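You operate a simulated robot arm through the tools that you are given. There is no shell and no other tool. Be economical: measure what you need, move in short steps, check, and stop when the job is done.

Carry out the task below with a simulated robot arm. There is one attempt and no reset: what you move stays moved.

TASK
Put the grey filter labelled "75" from the green bench on the tape roll and the grey filter labelled "used" on top of the orange tin.
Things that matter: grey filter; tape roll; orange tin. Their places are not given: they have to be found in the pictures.

It is judged by the outcome, as a careful person would: the job done as asked, and still so three seconds after it is handed in. It fails if anything else is knocked over, pushed out of place, dropped, spilled or broken.

THE ROBOT
A 6-joint arm with a two-finger parallel gripper, fixed in place. Base frame: the origin is at the foot of the arm, x ahead of it, y to its left, z up; the work surface is at about z = 0.8. Lengths are in m, angles in degrees, forces in N, time in s.
With the tool pointing down near the work surface it reaches from about 0.24 to 0.64 m from the base axis. Its first joint turns from -66.0 to 66.0 degrees. Payload 2.7 kg.
Tool frame: the origin (TCP) lies between the finger pads and is the grasp point; the fingertips stand 0.023 m ahead of it; z points along the fingers, y is the line along which they close. The gripper opens to 0.094 m. The fingers are 0.038 m wide and 0.01 m thick; the gripper's body (0.054 by 0.096 m) begins 0.039 m behind the TCP.
Orientation is that of the tool frame in the base frame, as [roll, pitch, yaw] about the fixed x, y, z axes, in that order (R = Rz(yaw) Ry(pitch) Rx(roll)). With the fingers straight down and closing along the base's y, the tool's x points along the base's -x, its y along +y and its z along -z.

THE INTERFACE
- The arm moves only by the tool drive_tool. Its arguments are lists of equal length, an entry for each row: "delta_pos": the shift along the tool's x, y, z in cm, a list of three; "yaw": the turn about the tool's z in degrees. In form: {"delta_pos": [[dx, dy, dz], ...], "yaw": [yaw, ...]}. A call has 1 to 10 rows; each row is the pose to reach, as a shift and turn from the pose commanded when the call began, along the tool's axes at that moment. "claw" is the opening, from 0 (shut) to 1 (fully open), set as the call begins (left out, the last holds). A row lasts 0.2 s, in which the tool goes at most 0.05 m and 8.6 degrees; a call with a longer step from one row to the next is refused whole, and so is a gripper value outside its range. A pose out of reach is approached as far as the arm can. The call stops where the force on the tool passes 40 N (or 10 N more than at its start, if that is more) or the arm is blocked; 0.2 s more then pass. The fingers move at their own pace (about 0.045 m/s each) and stop on an object; they squeeze with about 29 N. The grip force told is the motor's: it shows also when the fingers shut on nothing. Time passes only in rows, and 0.2 s behind the last, so rows that repeat a pose let the fingers close. It gives the time, the measured TCP pose, the force on the tool (base axes), the opening and the grip force at its end, in the units of the frame above (readings bear some noise).
- Cameras (640 x 400 px; columns grow to the right, rows downward): "scene" is fixed at [0.0806, -0.4375, 1.405]; the picture's right is [0.73, -0.69, 0.00], its down [-0.40, -0.42, -0.82] and it looks along [0.56, 0.59, -0.58] (base axes); focal length 363 px, centre (320, 200). "wrist" rides on the gripper at [-0.039, 0, -0.044] in the tool frame; the picture's right is [0.00, -1.00, 0.00], its down [0.97, 0.00, -0.24] and it looks along [0.24, 0.00, 0.97] (tool axes); focal length 218 px, centre (320, 200).
- camera(camera): a new picture of that camera. No time passes.
- probe_pixels(camera, pixels): for up to 12 pixels [column, row] of the newest picture of that camera ("zoom" is the newest enlarged one), the place [x, y, z] in the base frame of the surface seen there, good to about 0.002 m. No time passes.
- zoom(camera, box): a new picture of the part [left, top, right, bottom] of that camera's present view, enlarged. No time passes.
- finish_job(): hands the job in; it is judged then, once.

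Work in short steps. Measure before you move; look again where a grasp or a placing could have gone wrong, and mend it. You have 60 turns and 22 pictures in all, the two below and enlarged ones among them. Open the gripper and draw the arm clear of the work before you hand the job in, unless the task says otherwise; then end with one line.

The tools are called after "Call:" as name(argument=value, ...) on one line, values as JSON. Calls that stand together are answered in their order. drive_tool: Moves the arm, as the interface text tells. Its arguments: {"type":"object","properties":{"delta_pos":{"type":"array"},"yaw":{"type":"array"},"claw":{"type":"number"}},"required":["delta_pos","yaw"]} The other tools are called the same way: camera (camera) takes a picture; probe_pixels (camera, pixels) gives the place of the surface under pixels of a picture; zoom (camera, box) takes an enlarged picture of a part of a camera's view; finish_job () hands the job in.

At the start:

```text
clock: 0.0
tool_pos: [0.3701, -0.0196, 1.079]
tool_rot: [180.0, 0.0, 180.0]
ft_force: [-0.8, -0.3, -0.3]
opening: 0.0942
grip_force: 0.1
```

scene: 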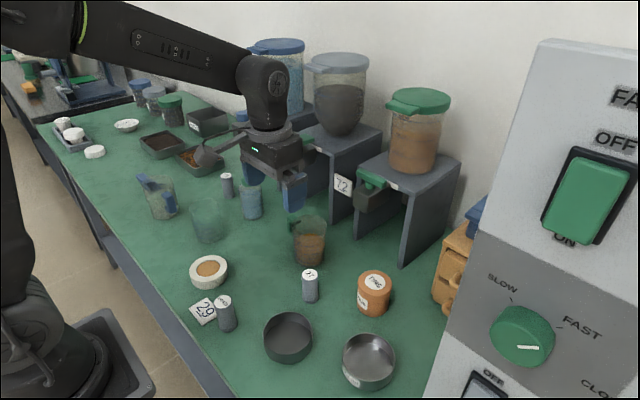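
wrist: 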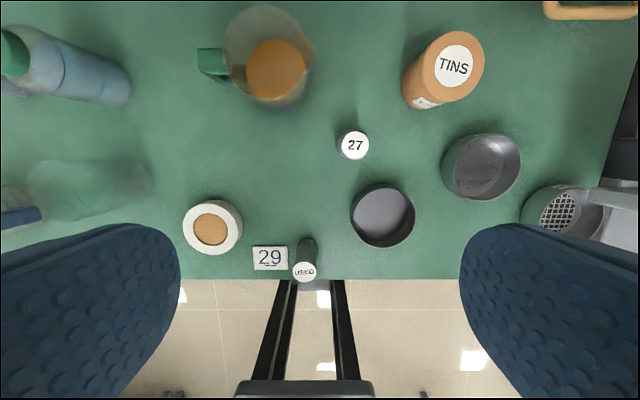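

The pictures show grey cylinders at about (227,185), (310,285) and (225,312) in the scene view. I'll zoom in to read their labels.

Call:
zoom(camera="scene", box=[180, 240, 420, 390])

Call:
zoom(camera="scene", box=[130, 120, 330, 245])

```text
2.67 times, centred on (300, 315) of scene
```

zoom: 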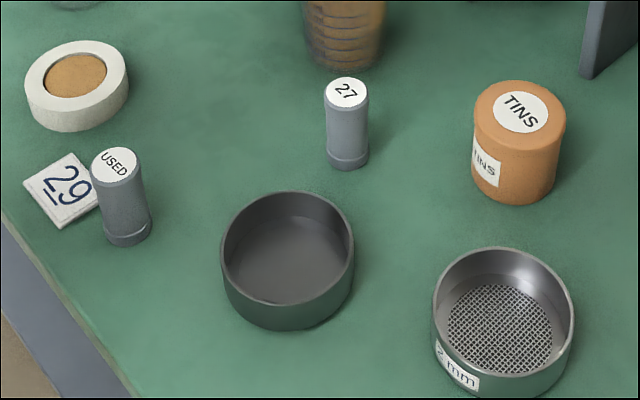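

```text
3.20 times, centred on (230, 182) of scene
```

zoom: 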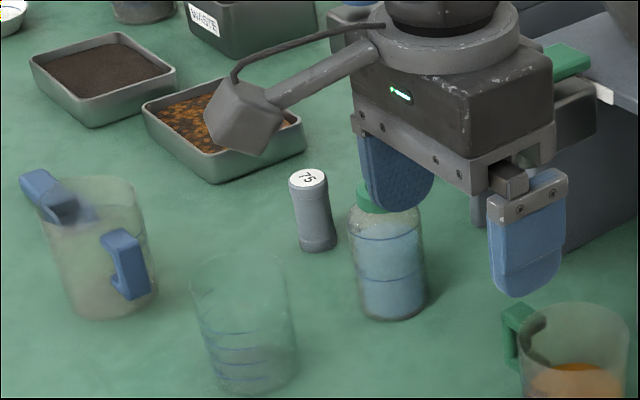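

"75" stands at about (227,185) in the scene view, among the glassware. "USED" stands next to the 29 card. I'll measure the filters, the targets and the things around them.

Call:
probe_pixels(camera="zoom", pixels=[[308, 177], [292, 180], [326, 178], [315, 245], [308, 170], [385, 200], [388, 310], [240, 260], [245, 380], [125, 240], [225, 180], [300, 140]])

Call:
probe_pixels(camera="scene", pixels=[[223, 299], [228, 326], [209, 268], [191, 271], [209, 256], [227, 268], [208, 286], [375, 282], [361, 282], [389, 284], [375, 273], [310, 274]])

```text
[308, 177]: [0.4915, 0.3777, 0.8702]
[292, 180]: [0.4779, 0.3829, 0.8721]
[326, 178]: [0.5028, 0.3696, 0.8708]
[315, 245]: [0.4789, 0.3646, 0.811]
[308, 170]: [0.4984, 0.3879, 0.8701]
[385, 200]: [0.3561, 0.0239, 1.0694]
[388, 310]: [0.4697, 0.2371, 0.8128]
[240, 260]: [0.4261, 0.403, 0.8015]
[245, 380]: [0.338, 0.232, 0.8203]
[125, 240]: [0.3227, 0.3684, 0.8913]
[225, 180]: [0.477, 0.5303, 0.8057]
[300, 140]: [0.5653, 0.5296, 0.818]
```

```text
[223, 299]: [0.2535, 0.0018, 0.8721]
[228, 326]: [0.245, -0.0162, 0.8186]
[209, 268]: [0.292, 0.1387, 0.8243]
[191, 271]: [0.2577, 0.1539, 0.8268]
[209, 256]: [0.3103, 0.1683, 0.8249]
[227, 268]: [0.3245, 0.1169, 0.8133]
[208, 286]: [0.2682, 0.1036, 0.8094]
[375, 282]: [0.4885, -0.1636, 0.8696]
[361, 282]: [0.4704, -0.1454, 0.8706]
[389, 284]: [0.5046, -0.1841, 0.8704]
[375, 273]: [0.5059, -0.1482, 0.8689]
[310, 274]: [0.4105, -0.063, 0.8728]
```

"75" is near (0.491, 0.377), "USED" near (0.25, 0), the tape near (0.292, 0.139) and the tin near (0.488, -0.164). I'll get the edges more precisely, and the neighbouring pan too.

Call:
probe_pixels(camera="scene", pixels=[[215, 303], [231, 302], [223, 296], [221, 307], [264, 335], [275, 318], [366, 278], [386, 276], [374, 289], [375, 272], [193, 280], [224, 262]])

Call:
probe_pixels(camera="wrist", pixels=[[305, 272], [305, 265], [295, 272], [315, 272], [212, 204], [184, 228], [242, 228], [212, 250], [210, 230], [454, 66], [355, 215], [270, 258]])

```text
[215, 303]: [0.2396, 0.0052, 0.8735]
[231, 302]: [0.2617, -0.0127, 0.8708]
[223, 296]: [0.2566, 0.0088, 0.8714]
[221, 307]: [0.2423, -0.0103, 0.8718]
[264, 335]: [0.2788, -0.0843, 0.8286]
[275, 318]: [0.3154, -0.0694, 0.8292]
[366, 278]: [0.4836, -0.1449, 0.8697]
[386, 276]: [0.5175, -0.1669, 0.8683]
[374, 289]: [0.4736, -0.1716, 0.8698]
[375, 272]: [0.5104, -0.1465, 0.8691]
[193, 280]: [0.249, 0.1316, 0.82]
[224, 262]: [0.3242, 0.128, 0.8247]
```

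```text
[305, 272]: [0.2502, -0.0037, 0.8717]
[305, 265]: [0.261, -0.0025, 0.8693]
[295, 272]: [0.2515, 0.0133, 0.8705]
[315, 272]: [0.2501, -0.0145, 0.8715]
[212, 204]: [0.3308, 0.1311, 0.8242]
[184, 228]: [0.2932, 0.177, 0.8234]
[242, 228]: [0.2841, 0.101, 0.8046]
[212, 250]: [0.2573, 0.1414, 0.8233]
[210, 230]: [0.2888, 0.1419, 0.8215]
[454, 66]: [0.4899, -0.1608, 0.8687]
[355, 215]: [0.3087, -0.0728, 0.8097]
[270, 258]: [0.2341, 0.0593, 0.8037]
```

"USED" is centred at (0.250, -0.001) with its top at z 0.871 and a diameter of about 0.03. I'll move above it with the gripper partly open.

Call:
drive_tool(delta_pos=[[2.4, 0.4, 2.5], [4.8, 0.8, 5], [7.2, 1.2, 7.5], [9.6, 1.5, 10], [12, 1.9, 12.9], [12, 1.9, 12.9]], yaw=[0, 0, 0, 0, 0, 0], claw=0.68)

```text
clock: 1.4
tool_pos: [0.2495, -0.0013, 0.9496]
tool_rot: [180.0, 0.0, -179.9]
ft_force: [0.4, 0.6, -0.7]
opening: 0.064
grip_force: 0.1
```

The tool is above "USED". I'll go down 9.8 cm to z 0.852, then close.

Call:
drive_tool(delta_pos=[[0, 0, 3.5], [0, 0, 7], [0, 0, 9], [0, 0, 9.8], [0, 0, 9.8]], yaw=[0, 0, 0, 0, 0])

Call:
camera(camera="wrist")

```text
clock: 2.6
tool_pos: [0.2491, -0.0014, 0.8519]
tool_rot: [-179.9, 0.0, 180.0]
ft_force: [-0.2, 0.5, 1.0]
opening: 0.0637
grip_force: 0.1
```

```text
17 pictures are left
```

wrist: 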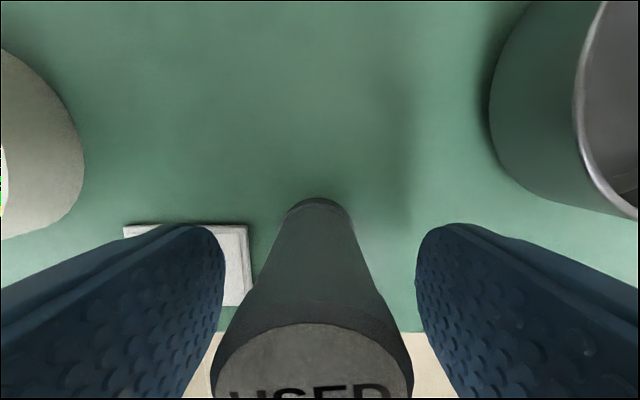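

The filter sits between the pads and the card is clear, so I'll close and then lift a little.

Call:
drive_tool(delta_pos=[[0, 0, 0], [0, 0, 0], [0, 0, 0], [0, 0, 0]], yaw=[0, 0, 0, 0], claw=0)

Call:
drive_tool(delta_pos=[[0, 0, -3], [0, 0, -7], [0, 0, -11], [0, 0, -14], [0, 0, -14]], yaw=[0, 0, 0, 0, 0])

```text
clock: 3.6
tool_pos: [0.2507, -0.0016, 0.8512]
tool_rot: [-179.9, 0.0, 179.9]
ft_force: [-0.8, 0.7, 0.0]
opening: 0.0333
grip_force: 28.5
```

```text
clock: 4.8
tool_pos: [0.2493, -0.0018, 0.9944]
tool_rot: [180.0, 0.0, 180.0]
ft_force: [0.7, 0.2, 0.3]
opening: 0.0
grip_force: 28.6
```

The opening reads 0, so the filter slipped out. I'll look at where it is.

Call:
camera(camera="scene")

Call:
camera(camera="wrist")

```text
16 pictures are left
```

scene: 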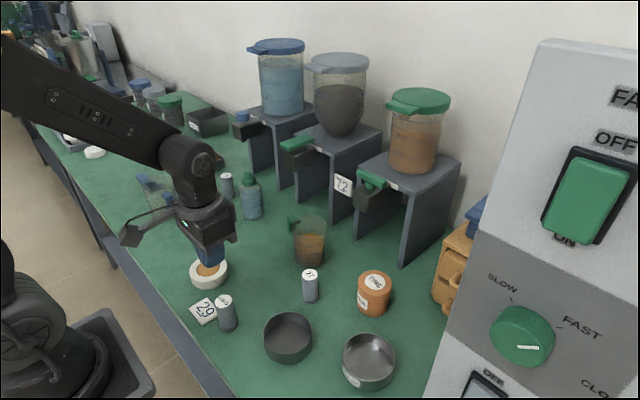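

```text
15 pictures are left
```

wrist: 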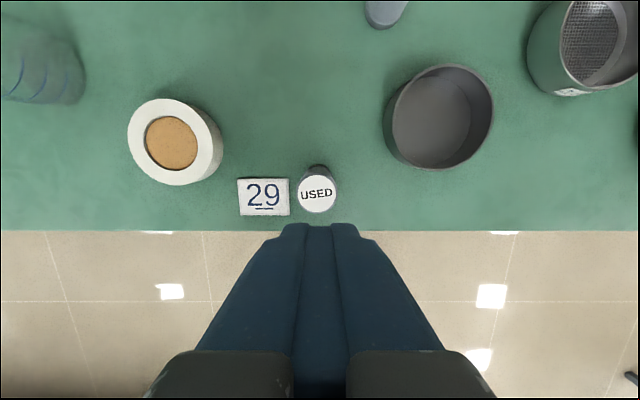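

It's still standing. I'll re-measure its position, to see whether I gripped it off-centre or too fast.

Call:
probe_pixels(camera="wrist", pixels=[[317, 193], [299, 193], [335, 193], [317, 175], [317, 211], [317, 168], [264, 196]])

Call:
zoom(camera="scene", box=[180, 270, 276, 330])

```text
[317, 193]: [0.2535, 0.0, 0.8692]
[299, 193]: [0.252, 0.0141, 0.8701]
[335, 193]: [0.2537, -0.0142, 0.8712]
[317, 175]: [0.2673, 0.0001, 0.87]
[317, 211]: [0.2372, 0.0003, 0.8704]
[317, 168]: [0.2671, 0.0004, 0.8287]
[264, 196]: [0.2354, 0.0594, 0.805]
```

```text
6.67 times, centred on (228, 300) of scene
```

zoom: 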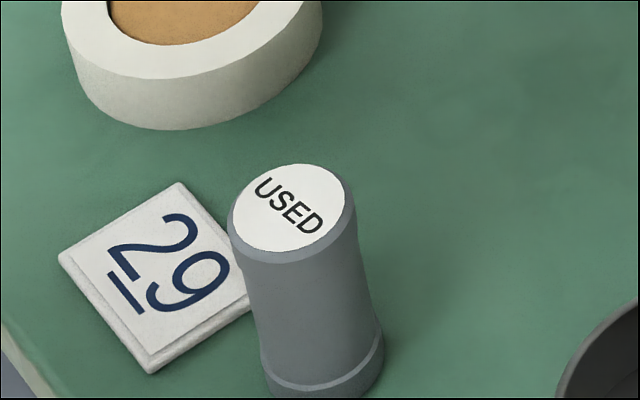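

The filter is centred at (0.2525, 0.000) and hasn't moved from its spot. I'll grip lower, under the cap's rim, centre better and lift slowly.

Call:
drive_tool(delta_pos=[[-0.3, 0.1, 0], [-0.3, 0.1, 0], [-0.3, 0.1, 4], [-0.3, 0.1, 8], [-0.3, 0.1, 11], [-0.3, 0.1, 13.5], [-0.3, 0.1, 15.2], [-0.3, 0.1, 15.2]], yaw=[0, 0, 0, 0, 0, 0, 0, 0], claw=0.68)

Call:
drive_tool(delta_pos=[[0, 0, 0], [0, 0, 0], [0, 0, 0], [0, 0, 0], [0, 0, 0], [0, 0, 0]], yaw=[0, 0, 0, 0, 0, 0], claw=0)

Call:
drive_tool(delta_pos=[[0, 0, -0.1], [0, 0, -0.3], [0, 0, -0.5], [0, 0, -0.8], [0, 0, -1.1], [0, 0, -1.4], [0, 0, -1.7], [0, 0, -2], [0, 0, -2]], yaw=[0, 0, 0, 0, 0, 0, 0, 0, 0])

```text
clock: 6.6
tool_pos: [0.2532, -0.0007, 0.8424]
tool_rot: [180.0, 0.1, 180.0]
ft_force: [-0.4, -0.1, 0.8]
opening: 0.0637
grip_force: 0.0
```

```text
clock: 8.0
tool_pos: [0.254, -0.0018, 0.8427]
tool_rot: [180.0, 0.1, -180.0]
ft_force: [0.3, -0.8, 0.1]
opening: 0.0334
grip_force: 29.1
```

```text
clock: 10.0
tool_pos: [0.2535, 0.0013, 0.8615]
tool_rot: [179.9, 0.0, -179.9]
ft_force: [-0.3, 0.2, -1.3]
opening: 0.0331
grip_force: 28.8
```

The opening is still 0.033. I'll check whether the filter came up with the fingers.

Call:
zoom(camera="scene", box=[160, 245, 288, 325])

```text
5.00 times, centred on (224, 285) of scene
```

zoom: 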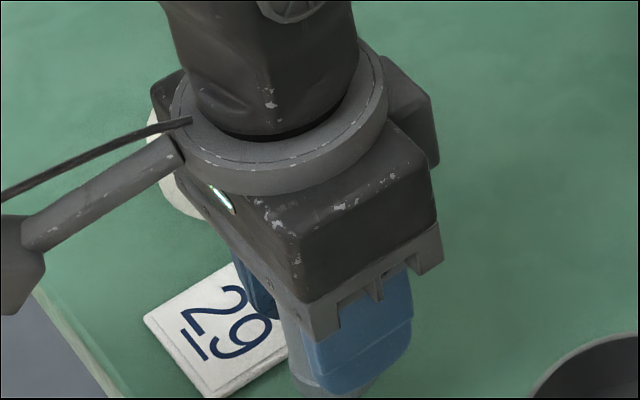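

Call:
camera(camera="wrist")

```text
12 pictures are left
```

wrist: 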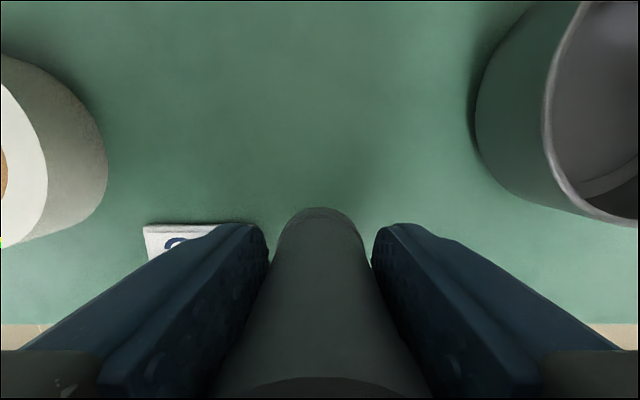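

The top edge sits at row ~380, closer to the camera than before, so it looks lifted. I'll confirm with a probe.

Call:
probe_pixels(camera="wrist", pixels=[[320, 393], [320, 212], [320, 216], [320, 230], [320, 300], [320, 200]])

```text
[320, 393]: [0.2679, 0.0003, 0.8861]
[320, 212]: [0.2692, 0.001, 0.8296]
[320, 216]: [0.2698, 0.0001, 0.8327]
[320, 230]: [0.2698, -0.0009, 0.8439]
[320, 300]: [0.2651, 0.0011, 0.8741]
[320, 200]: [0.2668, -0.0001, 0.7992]
```

The rim is at z 0.886, up from 0.871, so the filter is held. I'll keep raising it gently.

Call:
drive_tool(delta_pos=[[0, 0, -0.3], [0, 0, -0.9], [0, 0, -1.8], [0, 0, -2.9], [0, 0, -4], [0, 0, -5.5], [0, 0, -7], [0, 0, -8.5], [0, 0, -9.5], [0, 0, -10]], yaw=[0, 0, 0, 0, 0, 0, 0, 0, 0, 0])

```text
clock: 12.2
tool_pos: [0.2545, -0.0009, 0.9602]
tool_rot: [180.0, 0.0, 180.0]
ft_force: [0.6, -0.1, -0.7]
opening: 0.0335
grip_force: 29.2
```

Still held. I'll move toward the tin in small steps.

Call:
drive_tool(delta_pos=[[-0.4, -0.28, 0], [-1.4, -0.97, 0], [-3, -2.08, 0], [-5, -3.47, 0], [-7, -4.85, 0], [-9, -6.24, 0], [-11, -7.63, 0], [-12.5, -8.67, 0], [-13.5, -9.36, 0], [-14, -9.71, 0]], yaw=[0, 0, 0, 0, 0, 0, 0, 0, 0, 0])

Call:
drive_tool(delta_pos=[[-0.4, -0.28, 0], [-1.4, -0.97, 0], [-3, -2.08, 0], [-5, -3.47, 0], [-7, -4.85, 0], [-8.5, -5.9, 0], [-9.3, -6.45, 0], [-9.5, -6.6, 0], [-9.5, -6.6, 0]], yaw=[0, 0, 0, 0, 0, 0, 0, 0, 0])

Call:
camera(camera="scene")

```text
clock: 14.4
tool_pos: [0.3929, -0.0974, 0.9598]
tool_rot: [-180.0, 0.0, 179.9]
ft_force: [0.2, 0.4, -1.8]
opening: 0.0332
grip_force: 29.3
```

```text
clock: 16.4
tool_pos: [0.4879, -0.1644, 0.9605]
tool_rot: [180.0, 0.0, -180.0]
ft_force: [-1.0, -0.6, 0.0]
opening: 0.0334
grip_force: 28.3
```

```text
11 pictures are left
```

scene: 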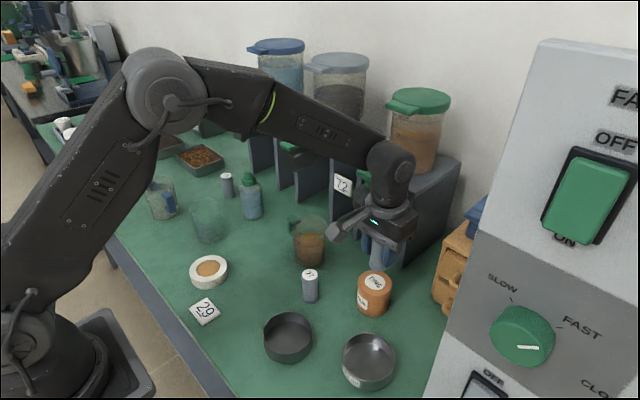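

The filter is held above the tin. I'll zoom in to measure the gap before lowering.

Call:
zoom(camera="scene", box=[312, 200, 440, 320])

```text
3.33 times, centred on (376, 260) of scene
```

zoom: 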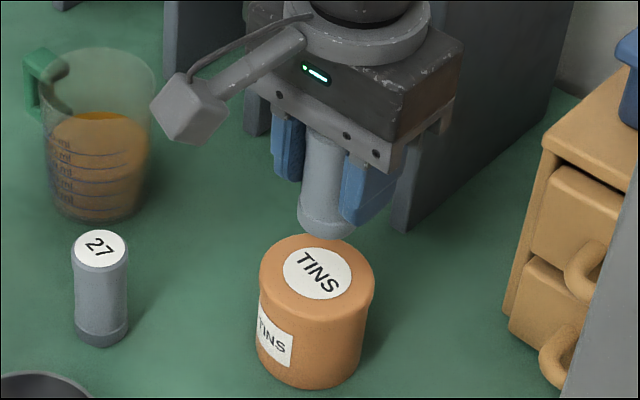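

Call:
probe_pixels(camera="zoom", pixels=[[320, 228], [322, 233], [300, 218], [317, 270], [262, 275], [373, 282], [310, 303], [318, 242], [408, 225], [430, 140]])

```text
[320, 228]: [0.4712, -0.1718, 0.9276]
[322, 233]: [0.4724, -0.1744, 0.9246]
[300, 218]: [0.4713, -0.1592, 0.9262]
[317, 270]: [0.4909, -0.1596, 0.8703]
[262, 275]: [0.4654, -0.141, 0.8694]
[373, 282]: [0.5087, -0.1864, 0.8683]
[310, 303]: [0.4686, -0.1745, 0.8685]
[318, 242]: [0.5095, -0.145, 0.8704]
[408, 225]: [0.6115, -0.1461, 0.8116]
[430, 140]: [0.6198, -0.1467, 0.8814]
```

The filter's bottom is at about 0.92 and the tin's top at 0.8695, so the gap is around 5 cm. The centres agree, so I'll lower gently.

Call:
drive_tool(delta_pos=[[0, 0, 0.5], [0, 0, 1.5], [0, 0, 2.5], [0, 0, 3.5], [0, 0, 4.2], [0, 0, 4.5], [0, 0, 4.7], [0, 0, 4.8], [0, 0, 4.9], [0, 0, 4.9]], yaw=[0, 0, 0, 0, 0, 0, 0, 0, 0, 0])

Call:
drive_tool(delta_pos=[[0, 0, 0.1], [0, 0, 0.1]], yaw=[0, 0])

```text
clock: 18.6
tool_pos: [0.4878, -0.1632, 0.9114]
tool_rot: [180.0, -0.1, -180.0]
ft_force: [0.3, -0.3, -0.4]
opening: 0.0332
grip_force: 28.5
```

```text
clock: 19.2
tool_pos: [0.4881, -0.1632, 0.9104]
tool_rot: [180.0, 0.0, 179.9]
ft_force: [0.1, 0.5, 0.1]
opening: 0.0334
grip_force: 29.1
```

No contact yet. I'll go down in 1 mm steps.

Call:
drive_tool(delta_pos=[[0, 0, 0.1], [0, 0, 0.1]], yaw=[0, 0])

Call:
drive_tool(delta_pos=[[0, 0, 0.1], [0, 0, 0.1]], yaw=[0, 0])

```text
clock: 19.8
tool_pos: [0.4889, -0.1637, 0.9108]
tool_rot: [-180.0, 0.1, 179.9]
ft_force: [-0.7, 0.6, 6.7]
opening: 0.0332
grip_force: 29.1
```

```text
clock: 20.4
tool_pos: [0.4892, -0.1628, 0.9098]
tool_rot: [-180.0, 0.1, 179.9]
ft_force: [-3.1, 1.7, 16.4]
opening: 0.0335
grip_force: 28.8
```

Contact is made at 16 N. I'll ease up 1 mm, open, then rise straight up.

Call:
drive_tool(delta_pos=[[0, 0, -0.1], [0, 0, -0.1]], yaw=[0, 0])

Call:
drive_tool(delta_pos=[[0, 0, 0], [0, 0, 0], [0, 0, 0], [0, 0, 0]], yaw=[0, 0, 0, 0], claw=0.68)

Call:
drive_tool(delta_pos=[[0, 0, -1], [0, 0, -3], [0, 0, -6], [0, 0, -10], [0, 0, -14], [0, 0, -17], [0, 0, -17]], yaw=[0, 0, 0, 0, 0, 0, 0])

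Call:
camera(camera="wrist")

```text
clock: 21.0
tool_pos: [0.4883, -0.1631, 0.9104]
tool_rot: [-180.0, 0.1, -180.0]
ft_force: [2.2, -1.0, 9.2]
opening: 0.0332
grip_force: 29.0
```

```text
clock: 22.0
tool_pos: [0.4873, -0.1642, 0.9091]
tool_rot: [180.0, 0.0, 179.9]
ft_force: [0.2, -0.6, 0.4]
opening: 0.0638
grip_force: 0.0
```

```text
clock: 23.6
tool_pos: [0.4868, -0.1607, 1.0795]
tool_rot: [180.0, 0.0, 180.0]
ft_force: [-0.7, -0.1, 0.3]
opening: 0.0641
grip_force: 0.1
```

```text
9 pictures are left
```

wrist: 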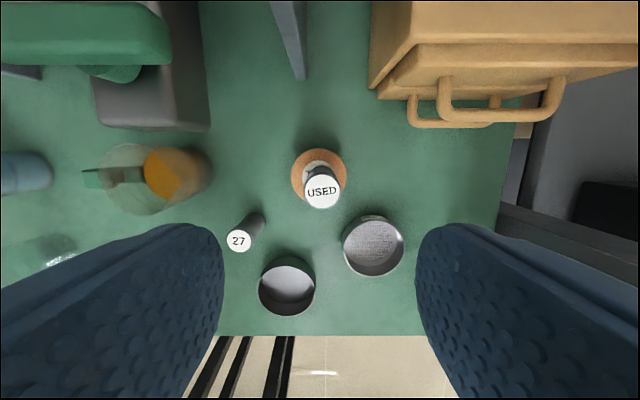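

"USED" stands centred on the tin. Next I'll pull back toward x 0.37 and swing left, to look at "75" from above.

Call:
drive_tool(delta_pos=[[4, 1, 0], [8, 3, 0], [11, 6, 0], [12, 10, 0], [12, 14.5, 0], [12, 19, 0], [12, 23.5, 0], [12, 28, 0], [12, 32.5, 0], [12, 36, 0]], yaw=[0, 0, 0, 0, 0, 0, 0, 0, 0, 0])

Call:
drive_tool(delta_pos=[[0, 4, 0], [0, 8, 0], [-1, 12, 0], [-1, 14, 0], [-1, 14, 0]], yaw=[0, 0, 0, 0, 0])

Call:
camera(camera="wrist")

```text
clock: 25.8
tool_pos: [0.3692, 0.1969, 1.0765]
tool_rot: [180.0, -0.1, 180.0]
ft_force: [0.7, -0.4, -0.2]
opening: 0.064
grip_force: 0.1
```

```text
clock: 27.0
tool_pos: [0.3783, 0.338, 1.0792]
tool_rot: [180.0, -0.1, -180.0]
ft_force: [0.1, -0.1, -0.3]
opening: 0.0642
grip_force: 0.0
```

```text
8 pictures are left
```

wrist: 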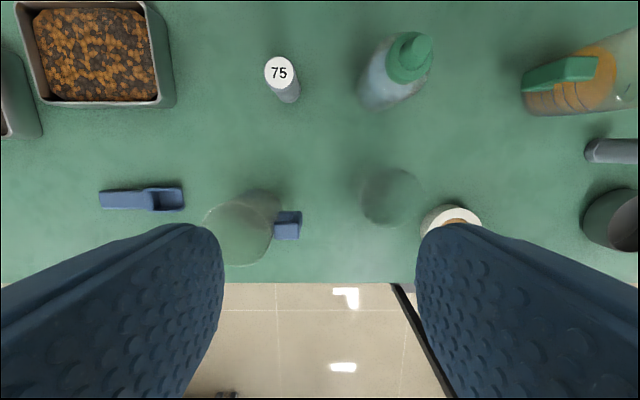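

Call:
probe_pixels(camera="wrist", pixels=[[280, 73], [267, 73], [293, 73], [280, 60], [280, 85], [288, 100], [410, 55], [375, 80], [380, 105], [170, 95], [365, 200], [270, 200]])

```text
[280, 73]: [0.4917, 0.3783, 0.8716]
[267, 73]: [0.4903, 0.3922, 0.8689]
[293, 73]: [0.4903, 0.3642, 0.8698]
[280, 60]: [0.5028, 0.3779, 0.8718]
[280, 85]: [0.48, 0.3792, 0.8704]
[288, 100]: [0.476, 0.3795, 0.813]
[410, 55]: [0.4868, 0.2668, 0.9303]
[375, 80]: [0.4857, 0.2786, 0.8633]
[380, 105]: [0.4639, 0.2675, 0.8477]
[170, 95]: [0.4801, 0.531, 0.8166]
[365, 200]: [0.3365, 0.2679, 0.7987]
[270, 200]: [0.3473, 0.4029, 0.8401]
```

"75" is at (0.491, 0.3785), and the bottle is 11 cm away at y ≈ 0.267, so there's room. I'll hover above it.

Call:
drive_tool(delta_pos=[[-3, 1, 2], [-6, 2, 4], [-9, 3, 6], [-11.3, 4.1, 8], [-11.3, 4.1, 11], [-11.3, 4.1, 11]], yaw=[0, 0, 0, 0, 0, 0])

Call:
zoom(camera="scene", box=[130, 80, 322, 200])

```text
clock: 28.4
tool_pos: [0.4901, 0.3782, 0.9712]
tool_rot: [-179.9, 0.0, -180.0]
ft_force: [-0.2, 0.3, -0.7]
opening: 0.0638
grip_force: 0.0
```

```text
3.33 times, centred on (226, 140) of scene
```

zoom: 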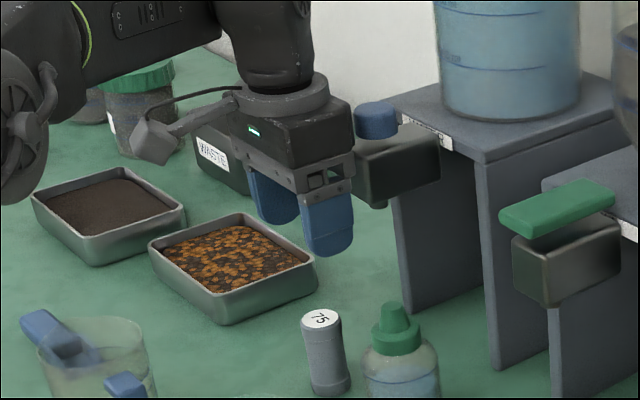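

I'll check the clearance to the dispenser spout near the gripper, and the side arm's position.

Call:
probe_pixels(camera="zoom", pixels=[[365, 170], [375, 130], [380, 195], [340, 140], [155, 145], [150, 130], [400, 180], [330, 245], [320, 318]])

```text
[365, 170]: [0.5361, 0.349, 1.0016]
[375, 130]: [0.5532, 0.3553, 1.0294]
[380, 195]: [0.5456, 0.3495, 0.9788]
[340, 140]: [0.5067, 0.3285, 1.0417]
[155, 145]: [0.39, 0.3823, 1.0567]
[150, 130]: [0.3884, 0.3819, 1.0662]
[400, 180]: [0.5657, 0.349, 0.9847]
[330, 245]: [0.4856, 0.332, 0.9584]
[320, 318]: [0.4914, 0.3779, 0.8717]
```

The spout's front is at x ≈ 0.535 and z 0.975–1.03, close in front of the hand. I'll measure the wrist ring and link above the gripper to see whether they'd clear it on the way down.

Call:
probe_pixels(camera="zoom", pixels=[[327, 97], [322, 85], [311, 50], [305, 20], [285, 112], [240, 100], [265, 55], [352, 108], [353, 150], [357, 125], [358, 165], [290, 85]])

```text
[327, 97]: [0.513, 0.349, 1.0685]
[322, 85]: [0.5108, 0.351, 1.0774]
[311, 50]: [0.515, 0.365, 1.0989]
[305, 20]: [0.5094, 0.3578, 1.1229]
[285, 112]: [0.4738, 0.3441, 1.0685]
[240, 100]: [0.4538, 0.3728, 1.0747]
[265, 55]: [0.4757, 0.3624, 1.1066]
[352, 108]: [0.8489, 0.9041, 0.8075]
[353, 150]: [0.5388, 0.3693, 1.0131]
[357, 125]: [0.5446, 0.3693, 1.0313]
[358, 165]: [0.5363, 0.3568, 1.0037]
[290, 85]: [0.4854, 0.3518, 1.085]
```

The ring's radius is 0.037 and the link's 0.028, so clearance is about 7 mm. I'll shift 1 cm toward the base, which still keeps the filter on the pads, then go down part way and check.

Call:
drive_tool(delta_pos=[[0.5, 0, 0], [0.9, 0, 0], [0.9, 0, 2], [0.9, 0, 4], [0.9, 0, 6], [0.9, 0, 8], [0.9, 0, 8]], yaw=[0, 0, 0, 0, 0, 0, 0])

Call:
zoom(camera="scene", box=[150, 80, 310, 200])

```text
clock: 30.0
tool_pos: [0.4822, 0.3774, 0.8901]
tool_rot: [-180.0, 0.0, 180.0]
ft_force: [-0.8, 0.4, -0.1]
opening: 0.0641
grip_force: 0.0
```

```text
3.33 times, centred on (230, 140) of scene
```

zoom: 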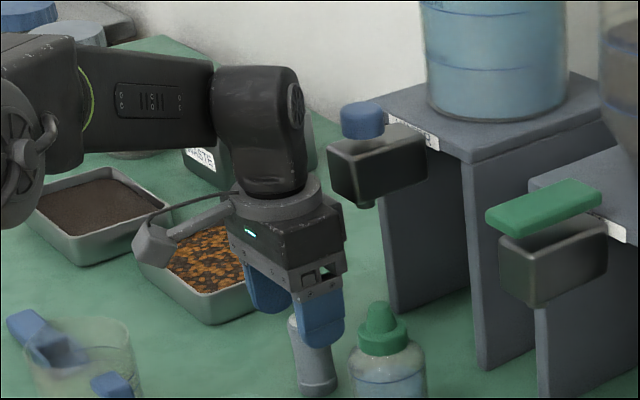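

No contact so far, and the wrist joint has a visible gap to the spout. I'll probe the joint's edge.

Call:
probe_pixels(camera="zoom", pixels=[[302, 110], [299, 85], [305, 170], [332, 160], [331, 175], [345, 220], [360, 206]])

```text
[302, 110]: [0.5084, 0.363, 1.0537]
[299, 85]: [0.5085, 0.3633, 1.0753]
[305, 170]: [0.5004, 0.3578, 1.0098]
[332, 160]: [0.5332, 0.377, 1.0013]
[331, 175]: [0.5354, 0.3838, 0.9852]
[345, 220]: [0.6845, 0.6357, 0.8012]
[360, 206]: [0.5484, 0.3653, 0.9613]
```

There's about 2 cm of clearance. I'll go down to z 0.845, close and lift slowly.

Call:
drive_tool(delta_pos=[[0, 0.1, 1], [0, 0.1, 2], [0, 0.1, 3], [0, 0.1, 4], [0, 0.1, 4.6], [0, 0.1, 4.6]], yaw=[0, 0, 0, 0, 0, 0])

Call:
drive_tool(delta_pos=[[0, 0, 0], [0, 0, 0], [0, 0, 0], [0, 0, 0], [0, 0, 0], [0, 0, 0]], yaw=[0, 0, 0, 0, 0, 0], claw=0)

Call:
drive_tool(delta_pos=[[0, 0, -0.1], [0, 0, -0.3], [0, 0, -0.5], [0, 0, -0.8], [0, 0, -1.1], [0, 0, -1.4], [0, 0, -1.7], [0, 0, -2], [0, 0, -2]], yaw=[0, 0, 0, 0, 0, 0, 0, 0, 0])

Call:
camera(camera="wrist")

```text
clock: 31.4
tool_pos: [0.4799, 0.3794, 0.8429]
tool_rot: [-179.9, 0.1, 180.0]
ft_force: [0.4, 0.8, 0.0]
opening: 0.0641
grip_force: 0.1
```

```text
clock: 32.8
tool_pos: [0.4829, 0.3778, 0.8448]
tool_rot: [179.9, 0.0, 180.0]
ft_force: [0.2, 0.2, 0.1]
opening: 0.0329
grip_force: 28.5
```

```text
clock: 34.8
tool_pos: [0.4812, 0.3782, 0.8635]
tool_rot: [180.0, 0.0, 179.9]
ft_force: [0.8, 0.3, -0.8]
opening: 0.0328
grip_force: 29.0
```

```text
5 pictures are left
```

wrist: 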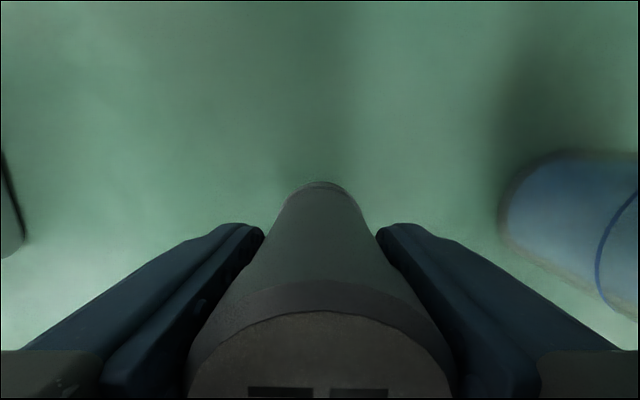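

Call:
probe_pixels(camera="wrist", pixels=[[320, 350], [320, 318], [320, 390], [320, 187], [320, 200]])

```text
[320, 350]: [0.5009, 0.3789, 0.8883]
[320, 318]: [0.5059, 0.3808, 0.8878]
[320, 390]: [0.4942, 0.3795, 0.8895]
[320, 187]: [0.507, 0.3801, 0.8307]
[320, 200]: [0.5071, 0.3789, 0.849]
```

"75" is lifted, with its top at 0.889 and upright, offset about 1 cm in +x from the TCP. I'll raise it slowly, then carry it to the tape.

Call:
drive_tool(delta_pos=[[0, 0, -0.4], [0, 0, -1.2], [0, 0, -2.4], [0, 0, -4], [0, 0, -6], [0, 0, -8], [0, 0, -10], [0, 0, -12], [0, 0, -13.2], [0, 0, -13.7]], yaw=[0, 0, 0, 0, 0, 0, 0, 0, 0, 0])

Call:
drive_tool(delta_pos=[[0.3, -0.36, 0], [1, -1.2, 0], [2.2, -2.65, 0], [3.7, -4.5, 0], [5.2, -6.3, 0], [6.7, -8.1, 0], [8.1, -9.8, 0], [9.2, -11.1, 0], [9.8, -11.8, 0], [10, -12, 0]], yaw=[0, 0, 0, 0, 0, 0, 0, 0, 0, 0])

Call:
drive_tool(delta_pos=[[0.3, -0.36, 0], [1, -1.2, 0], [2.2, -2.65, 0], [3.7, -4.5, 0], [5.2, -6.3, 0], [6.7, -8.1, 0], [8.1, -9.8, 0], [9.2, -11.1, 0], [9.7, -11.8, 0], [9.8, -11.9, 0]], yaw=[0, 0, 0, 0, 0, 0, 0, 0, 0, 0])

Call:
zoom(camera="scene", box=[130, 180, 290, 300])

```text
clock: 37.0
tool_pos: [0.4838, 0.3789, 0.9999]
tool_rot: [180.0, 0.0, -180.0]
ft_force: [-0.2, -0.9, -1.0]
opening: 0.0328
grip_force: 29.0
```

```text
clock: 39.2
tool_pos: [0.3809, 0.2587, 1.0006]
tool_rot: [-180.0, 0.0, 180.0]
ft_force: [-0.3, -0.4, -0.7]
opening: 0.0331
grip_force: 29.3
```

```text
clock: 41.4
tool_pos: [0.2843, 0.1397, 0.9993]
tool_rot: [180.0, 0.0, -179.9]
ft_force: [-0.1, -0.7, -1.5]
opening: 0.0331
grip_force: 28.8
```

```text
3.33 times, centred on (210, 240) of scene
```

zoom: 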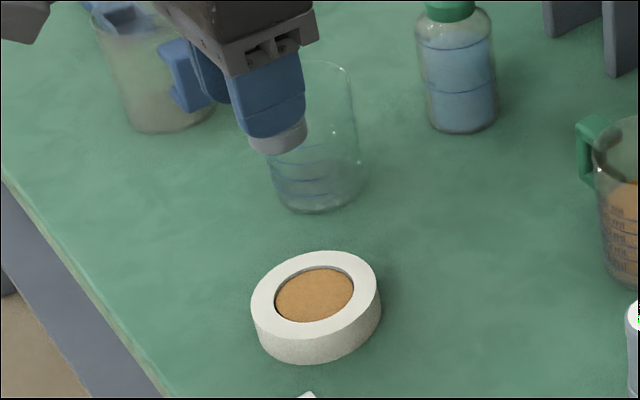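

I'll measure the tape's ring and centre, and the filter's bottom edge.

Call:
probe_pixels(camera="zoom", pixels=[[314, 298], [290, 305], [340, 288], [262, 300], [366, 280], [318, 257], [310, 330], [285, 285], [285, 145], [262, 146], [300, 135], [320, 100]])

```text
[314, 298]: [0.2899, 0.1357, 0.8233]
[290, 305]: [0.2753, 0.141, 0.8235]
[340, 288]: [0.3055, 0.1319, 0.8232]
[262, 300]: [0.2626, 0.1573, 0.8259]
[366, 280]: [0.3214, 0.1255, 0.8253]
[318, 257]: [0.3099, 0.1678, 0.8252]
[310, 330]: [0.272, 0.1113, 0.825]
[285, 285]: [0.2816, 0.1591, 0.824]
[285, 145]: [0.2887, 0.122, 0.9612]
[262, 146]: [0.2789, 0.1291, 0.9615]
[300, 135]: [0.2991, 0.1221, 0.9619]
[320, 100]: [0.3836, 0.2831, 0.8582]
```

The filter's centre is within about 1.5 mm of the tape's centre. The core is at z 0.8235 with a 2 mm lip. I'll lower to just above it.

Call:
drive_tool(delta_pos=[[0.1, 0, 0.6], [0.1, 0, 2], [0.1, 0, 4], [0.1, 0, 6], [0.1, 0, 8], [0.1, 0, 10], [0.1, 0, 11.5], [0.1, 0, 12.4], [0.1, 0, 12.8], [0.1, 0, 12.8]], yaw=[0, 0, 0, 0, 0, 0, 0, 0, 0, 0])

Call:
drive_tool(delta_pos=[[0, 0, 0.2], [0, 0, 0.2]], yaw=[0, 0])

Call:
drive_tool(delta_pos=[[0, 0, 0.15], [0, 0, 0.15]], yaw=[0, 0])

```text
clock: 43.6
tool_pos: [0.2824, 0.1397, 0.8716]
tool_rot: [180.0, 0.0, 179.9]
ft_force: [0.2, 0.2, -0.6]
opening: 0.0331
grip_force: 28.8
```

```text
clock: 44.2
tool_pos: [0.2825, 0.1408, 0.8705]
tool_rot: [180.0, 0.0, -180.0]
ft_force: [-1.5, -0.4, 5.4]
opening: 0.0332
grip_force: 29.4
```

```text
clock: 44.8
tool_pos: [0.2826, 0.1398, 0.8688]
tool_rot: [179.8, 0.1, -179.9]
ft_force: [-1.8, -4.7, 22.9]
opening: 0.0331
grip_force: 28.6
```

Contact is at z 0.870, a little higher than the core, so it might be on the lip. I'll look before releasing.

Call:
zoom(camera="scene", box=[160, 220, 256, 300])

```text
5.00 times, centred on (208, 260) of scene
```

zoom: 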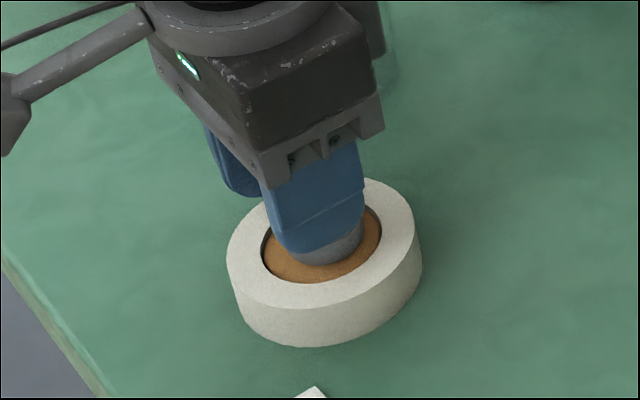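

The filter's base sits on the core, inside the ring. I'll ease up, release and rise.

Call:
drive_tool(delta_pos=[[0, 0, -0.15], [0, 0, -0.15]], yaw=[0, 0])

Call:
drive_tool(delta_pos=[[0, 0, 0], [0, 0, 0], [0, 0, 0], [0, 0, 0]], yaw=[0, 0, 0, 0], claw=0.68)

Call:
drive_tool(delta_pos=[[0, 0, -1], [0, 0, -3], [0, 0, -6], [0, 0, -10], [0, 0, -14], [0, 0, -18], [0, 0, -21], [0, 0, -21]], yaw=[0, 0, 0, 0, 0, 0, 0, 0])

Call:
drive_tool(delta_pos=[[-3, -4, 0], [-6, -8, 0], [-8, -12, 0], [-8, -16, 0], [-8, -16, 0]], yaw=[0, 0, 0, 0, 0])

Call:
camera(camera="scene")

```text
clock: 45.4
tool_pos: [0.2833, 0.1387, 0.8698]
tool_rot: [180.0, 0.0, -180.0]
ft_force: [1.0, 0.6, 4.0]
opening: 0.0333
grip_force: 28.8
```

```text
clock: 46.4
tool_pos: [0.2823, 0.1397, 0.8704]
tool_rot: [-180.0, 0.0, 179.9]
ft_force: [0.4, 0.3, -0.3]
opening: 0.0639
grip_force: 0.1
```

```text
clock: 48.2
tool_pos: [0.2832, 0.1381, 1.0791]
tool_rot: [179.9, 0.0, 179.9]
ft_force: [-0.2, 0.4, -0.5]
opening: 0.0638
grip_force: 0.0
```

```text
clock: 49.4
tool_pos: [0.3619, -0.0231, 1.0821]
tool_rot: [180.0, 0.0, -179.9]
ft_force: [0.4, -0.3, -0.3]
opening: 0.0641
grip_force: 0.1
```

```text
2 pictures are left
```

scene: 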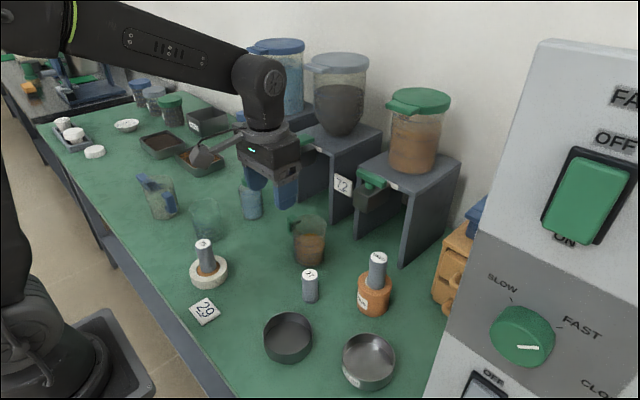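

Both filters stand upright where they should, nothing else has moved, and the arm is clear with the gripper open. I'll hand it in.

Call:
finish_job()

```text
The job is handed in.
```

The "75" filter is standing on the tape roll and the "used" filter is on top of the orange tin; the "used" filter slipped on the first grip, but it stayed upright and the second grip held.
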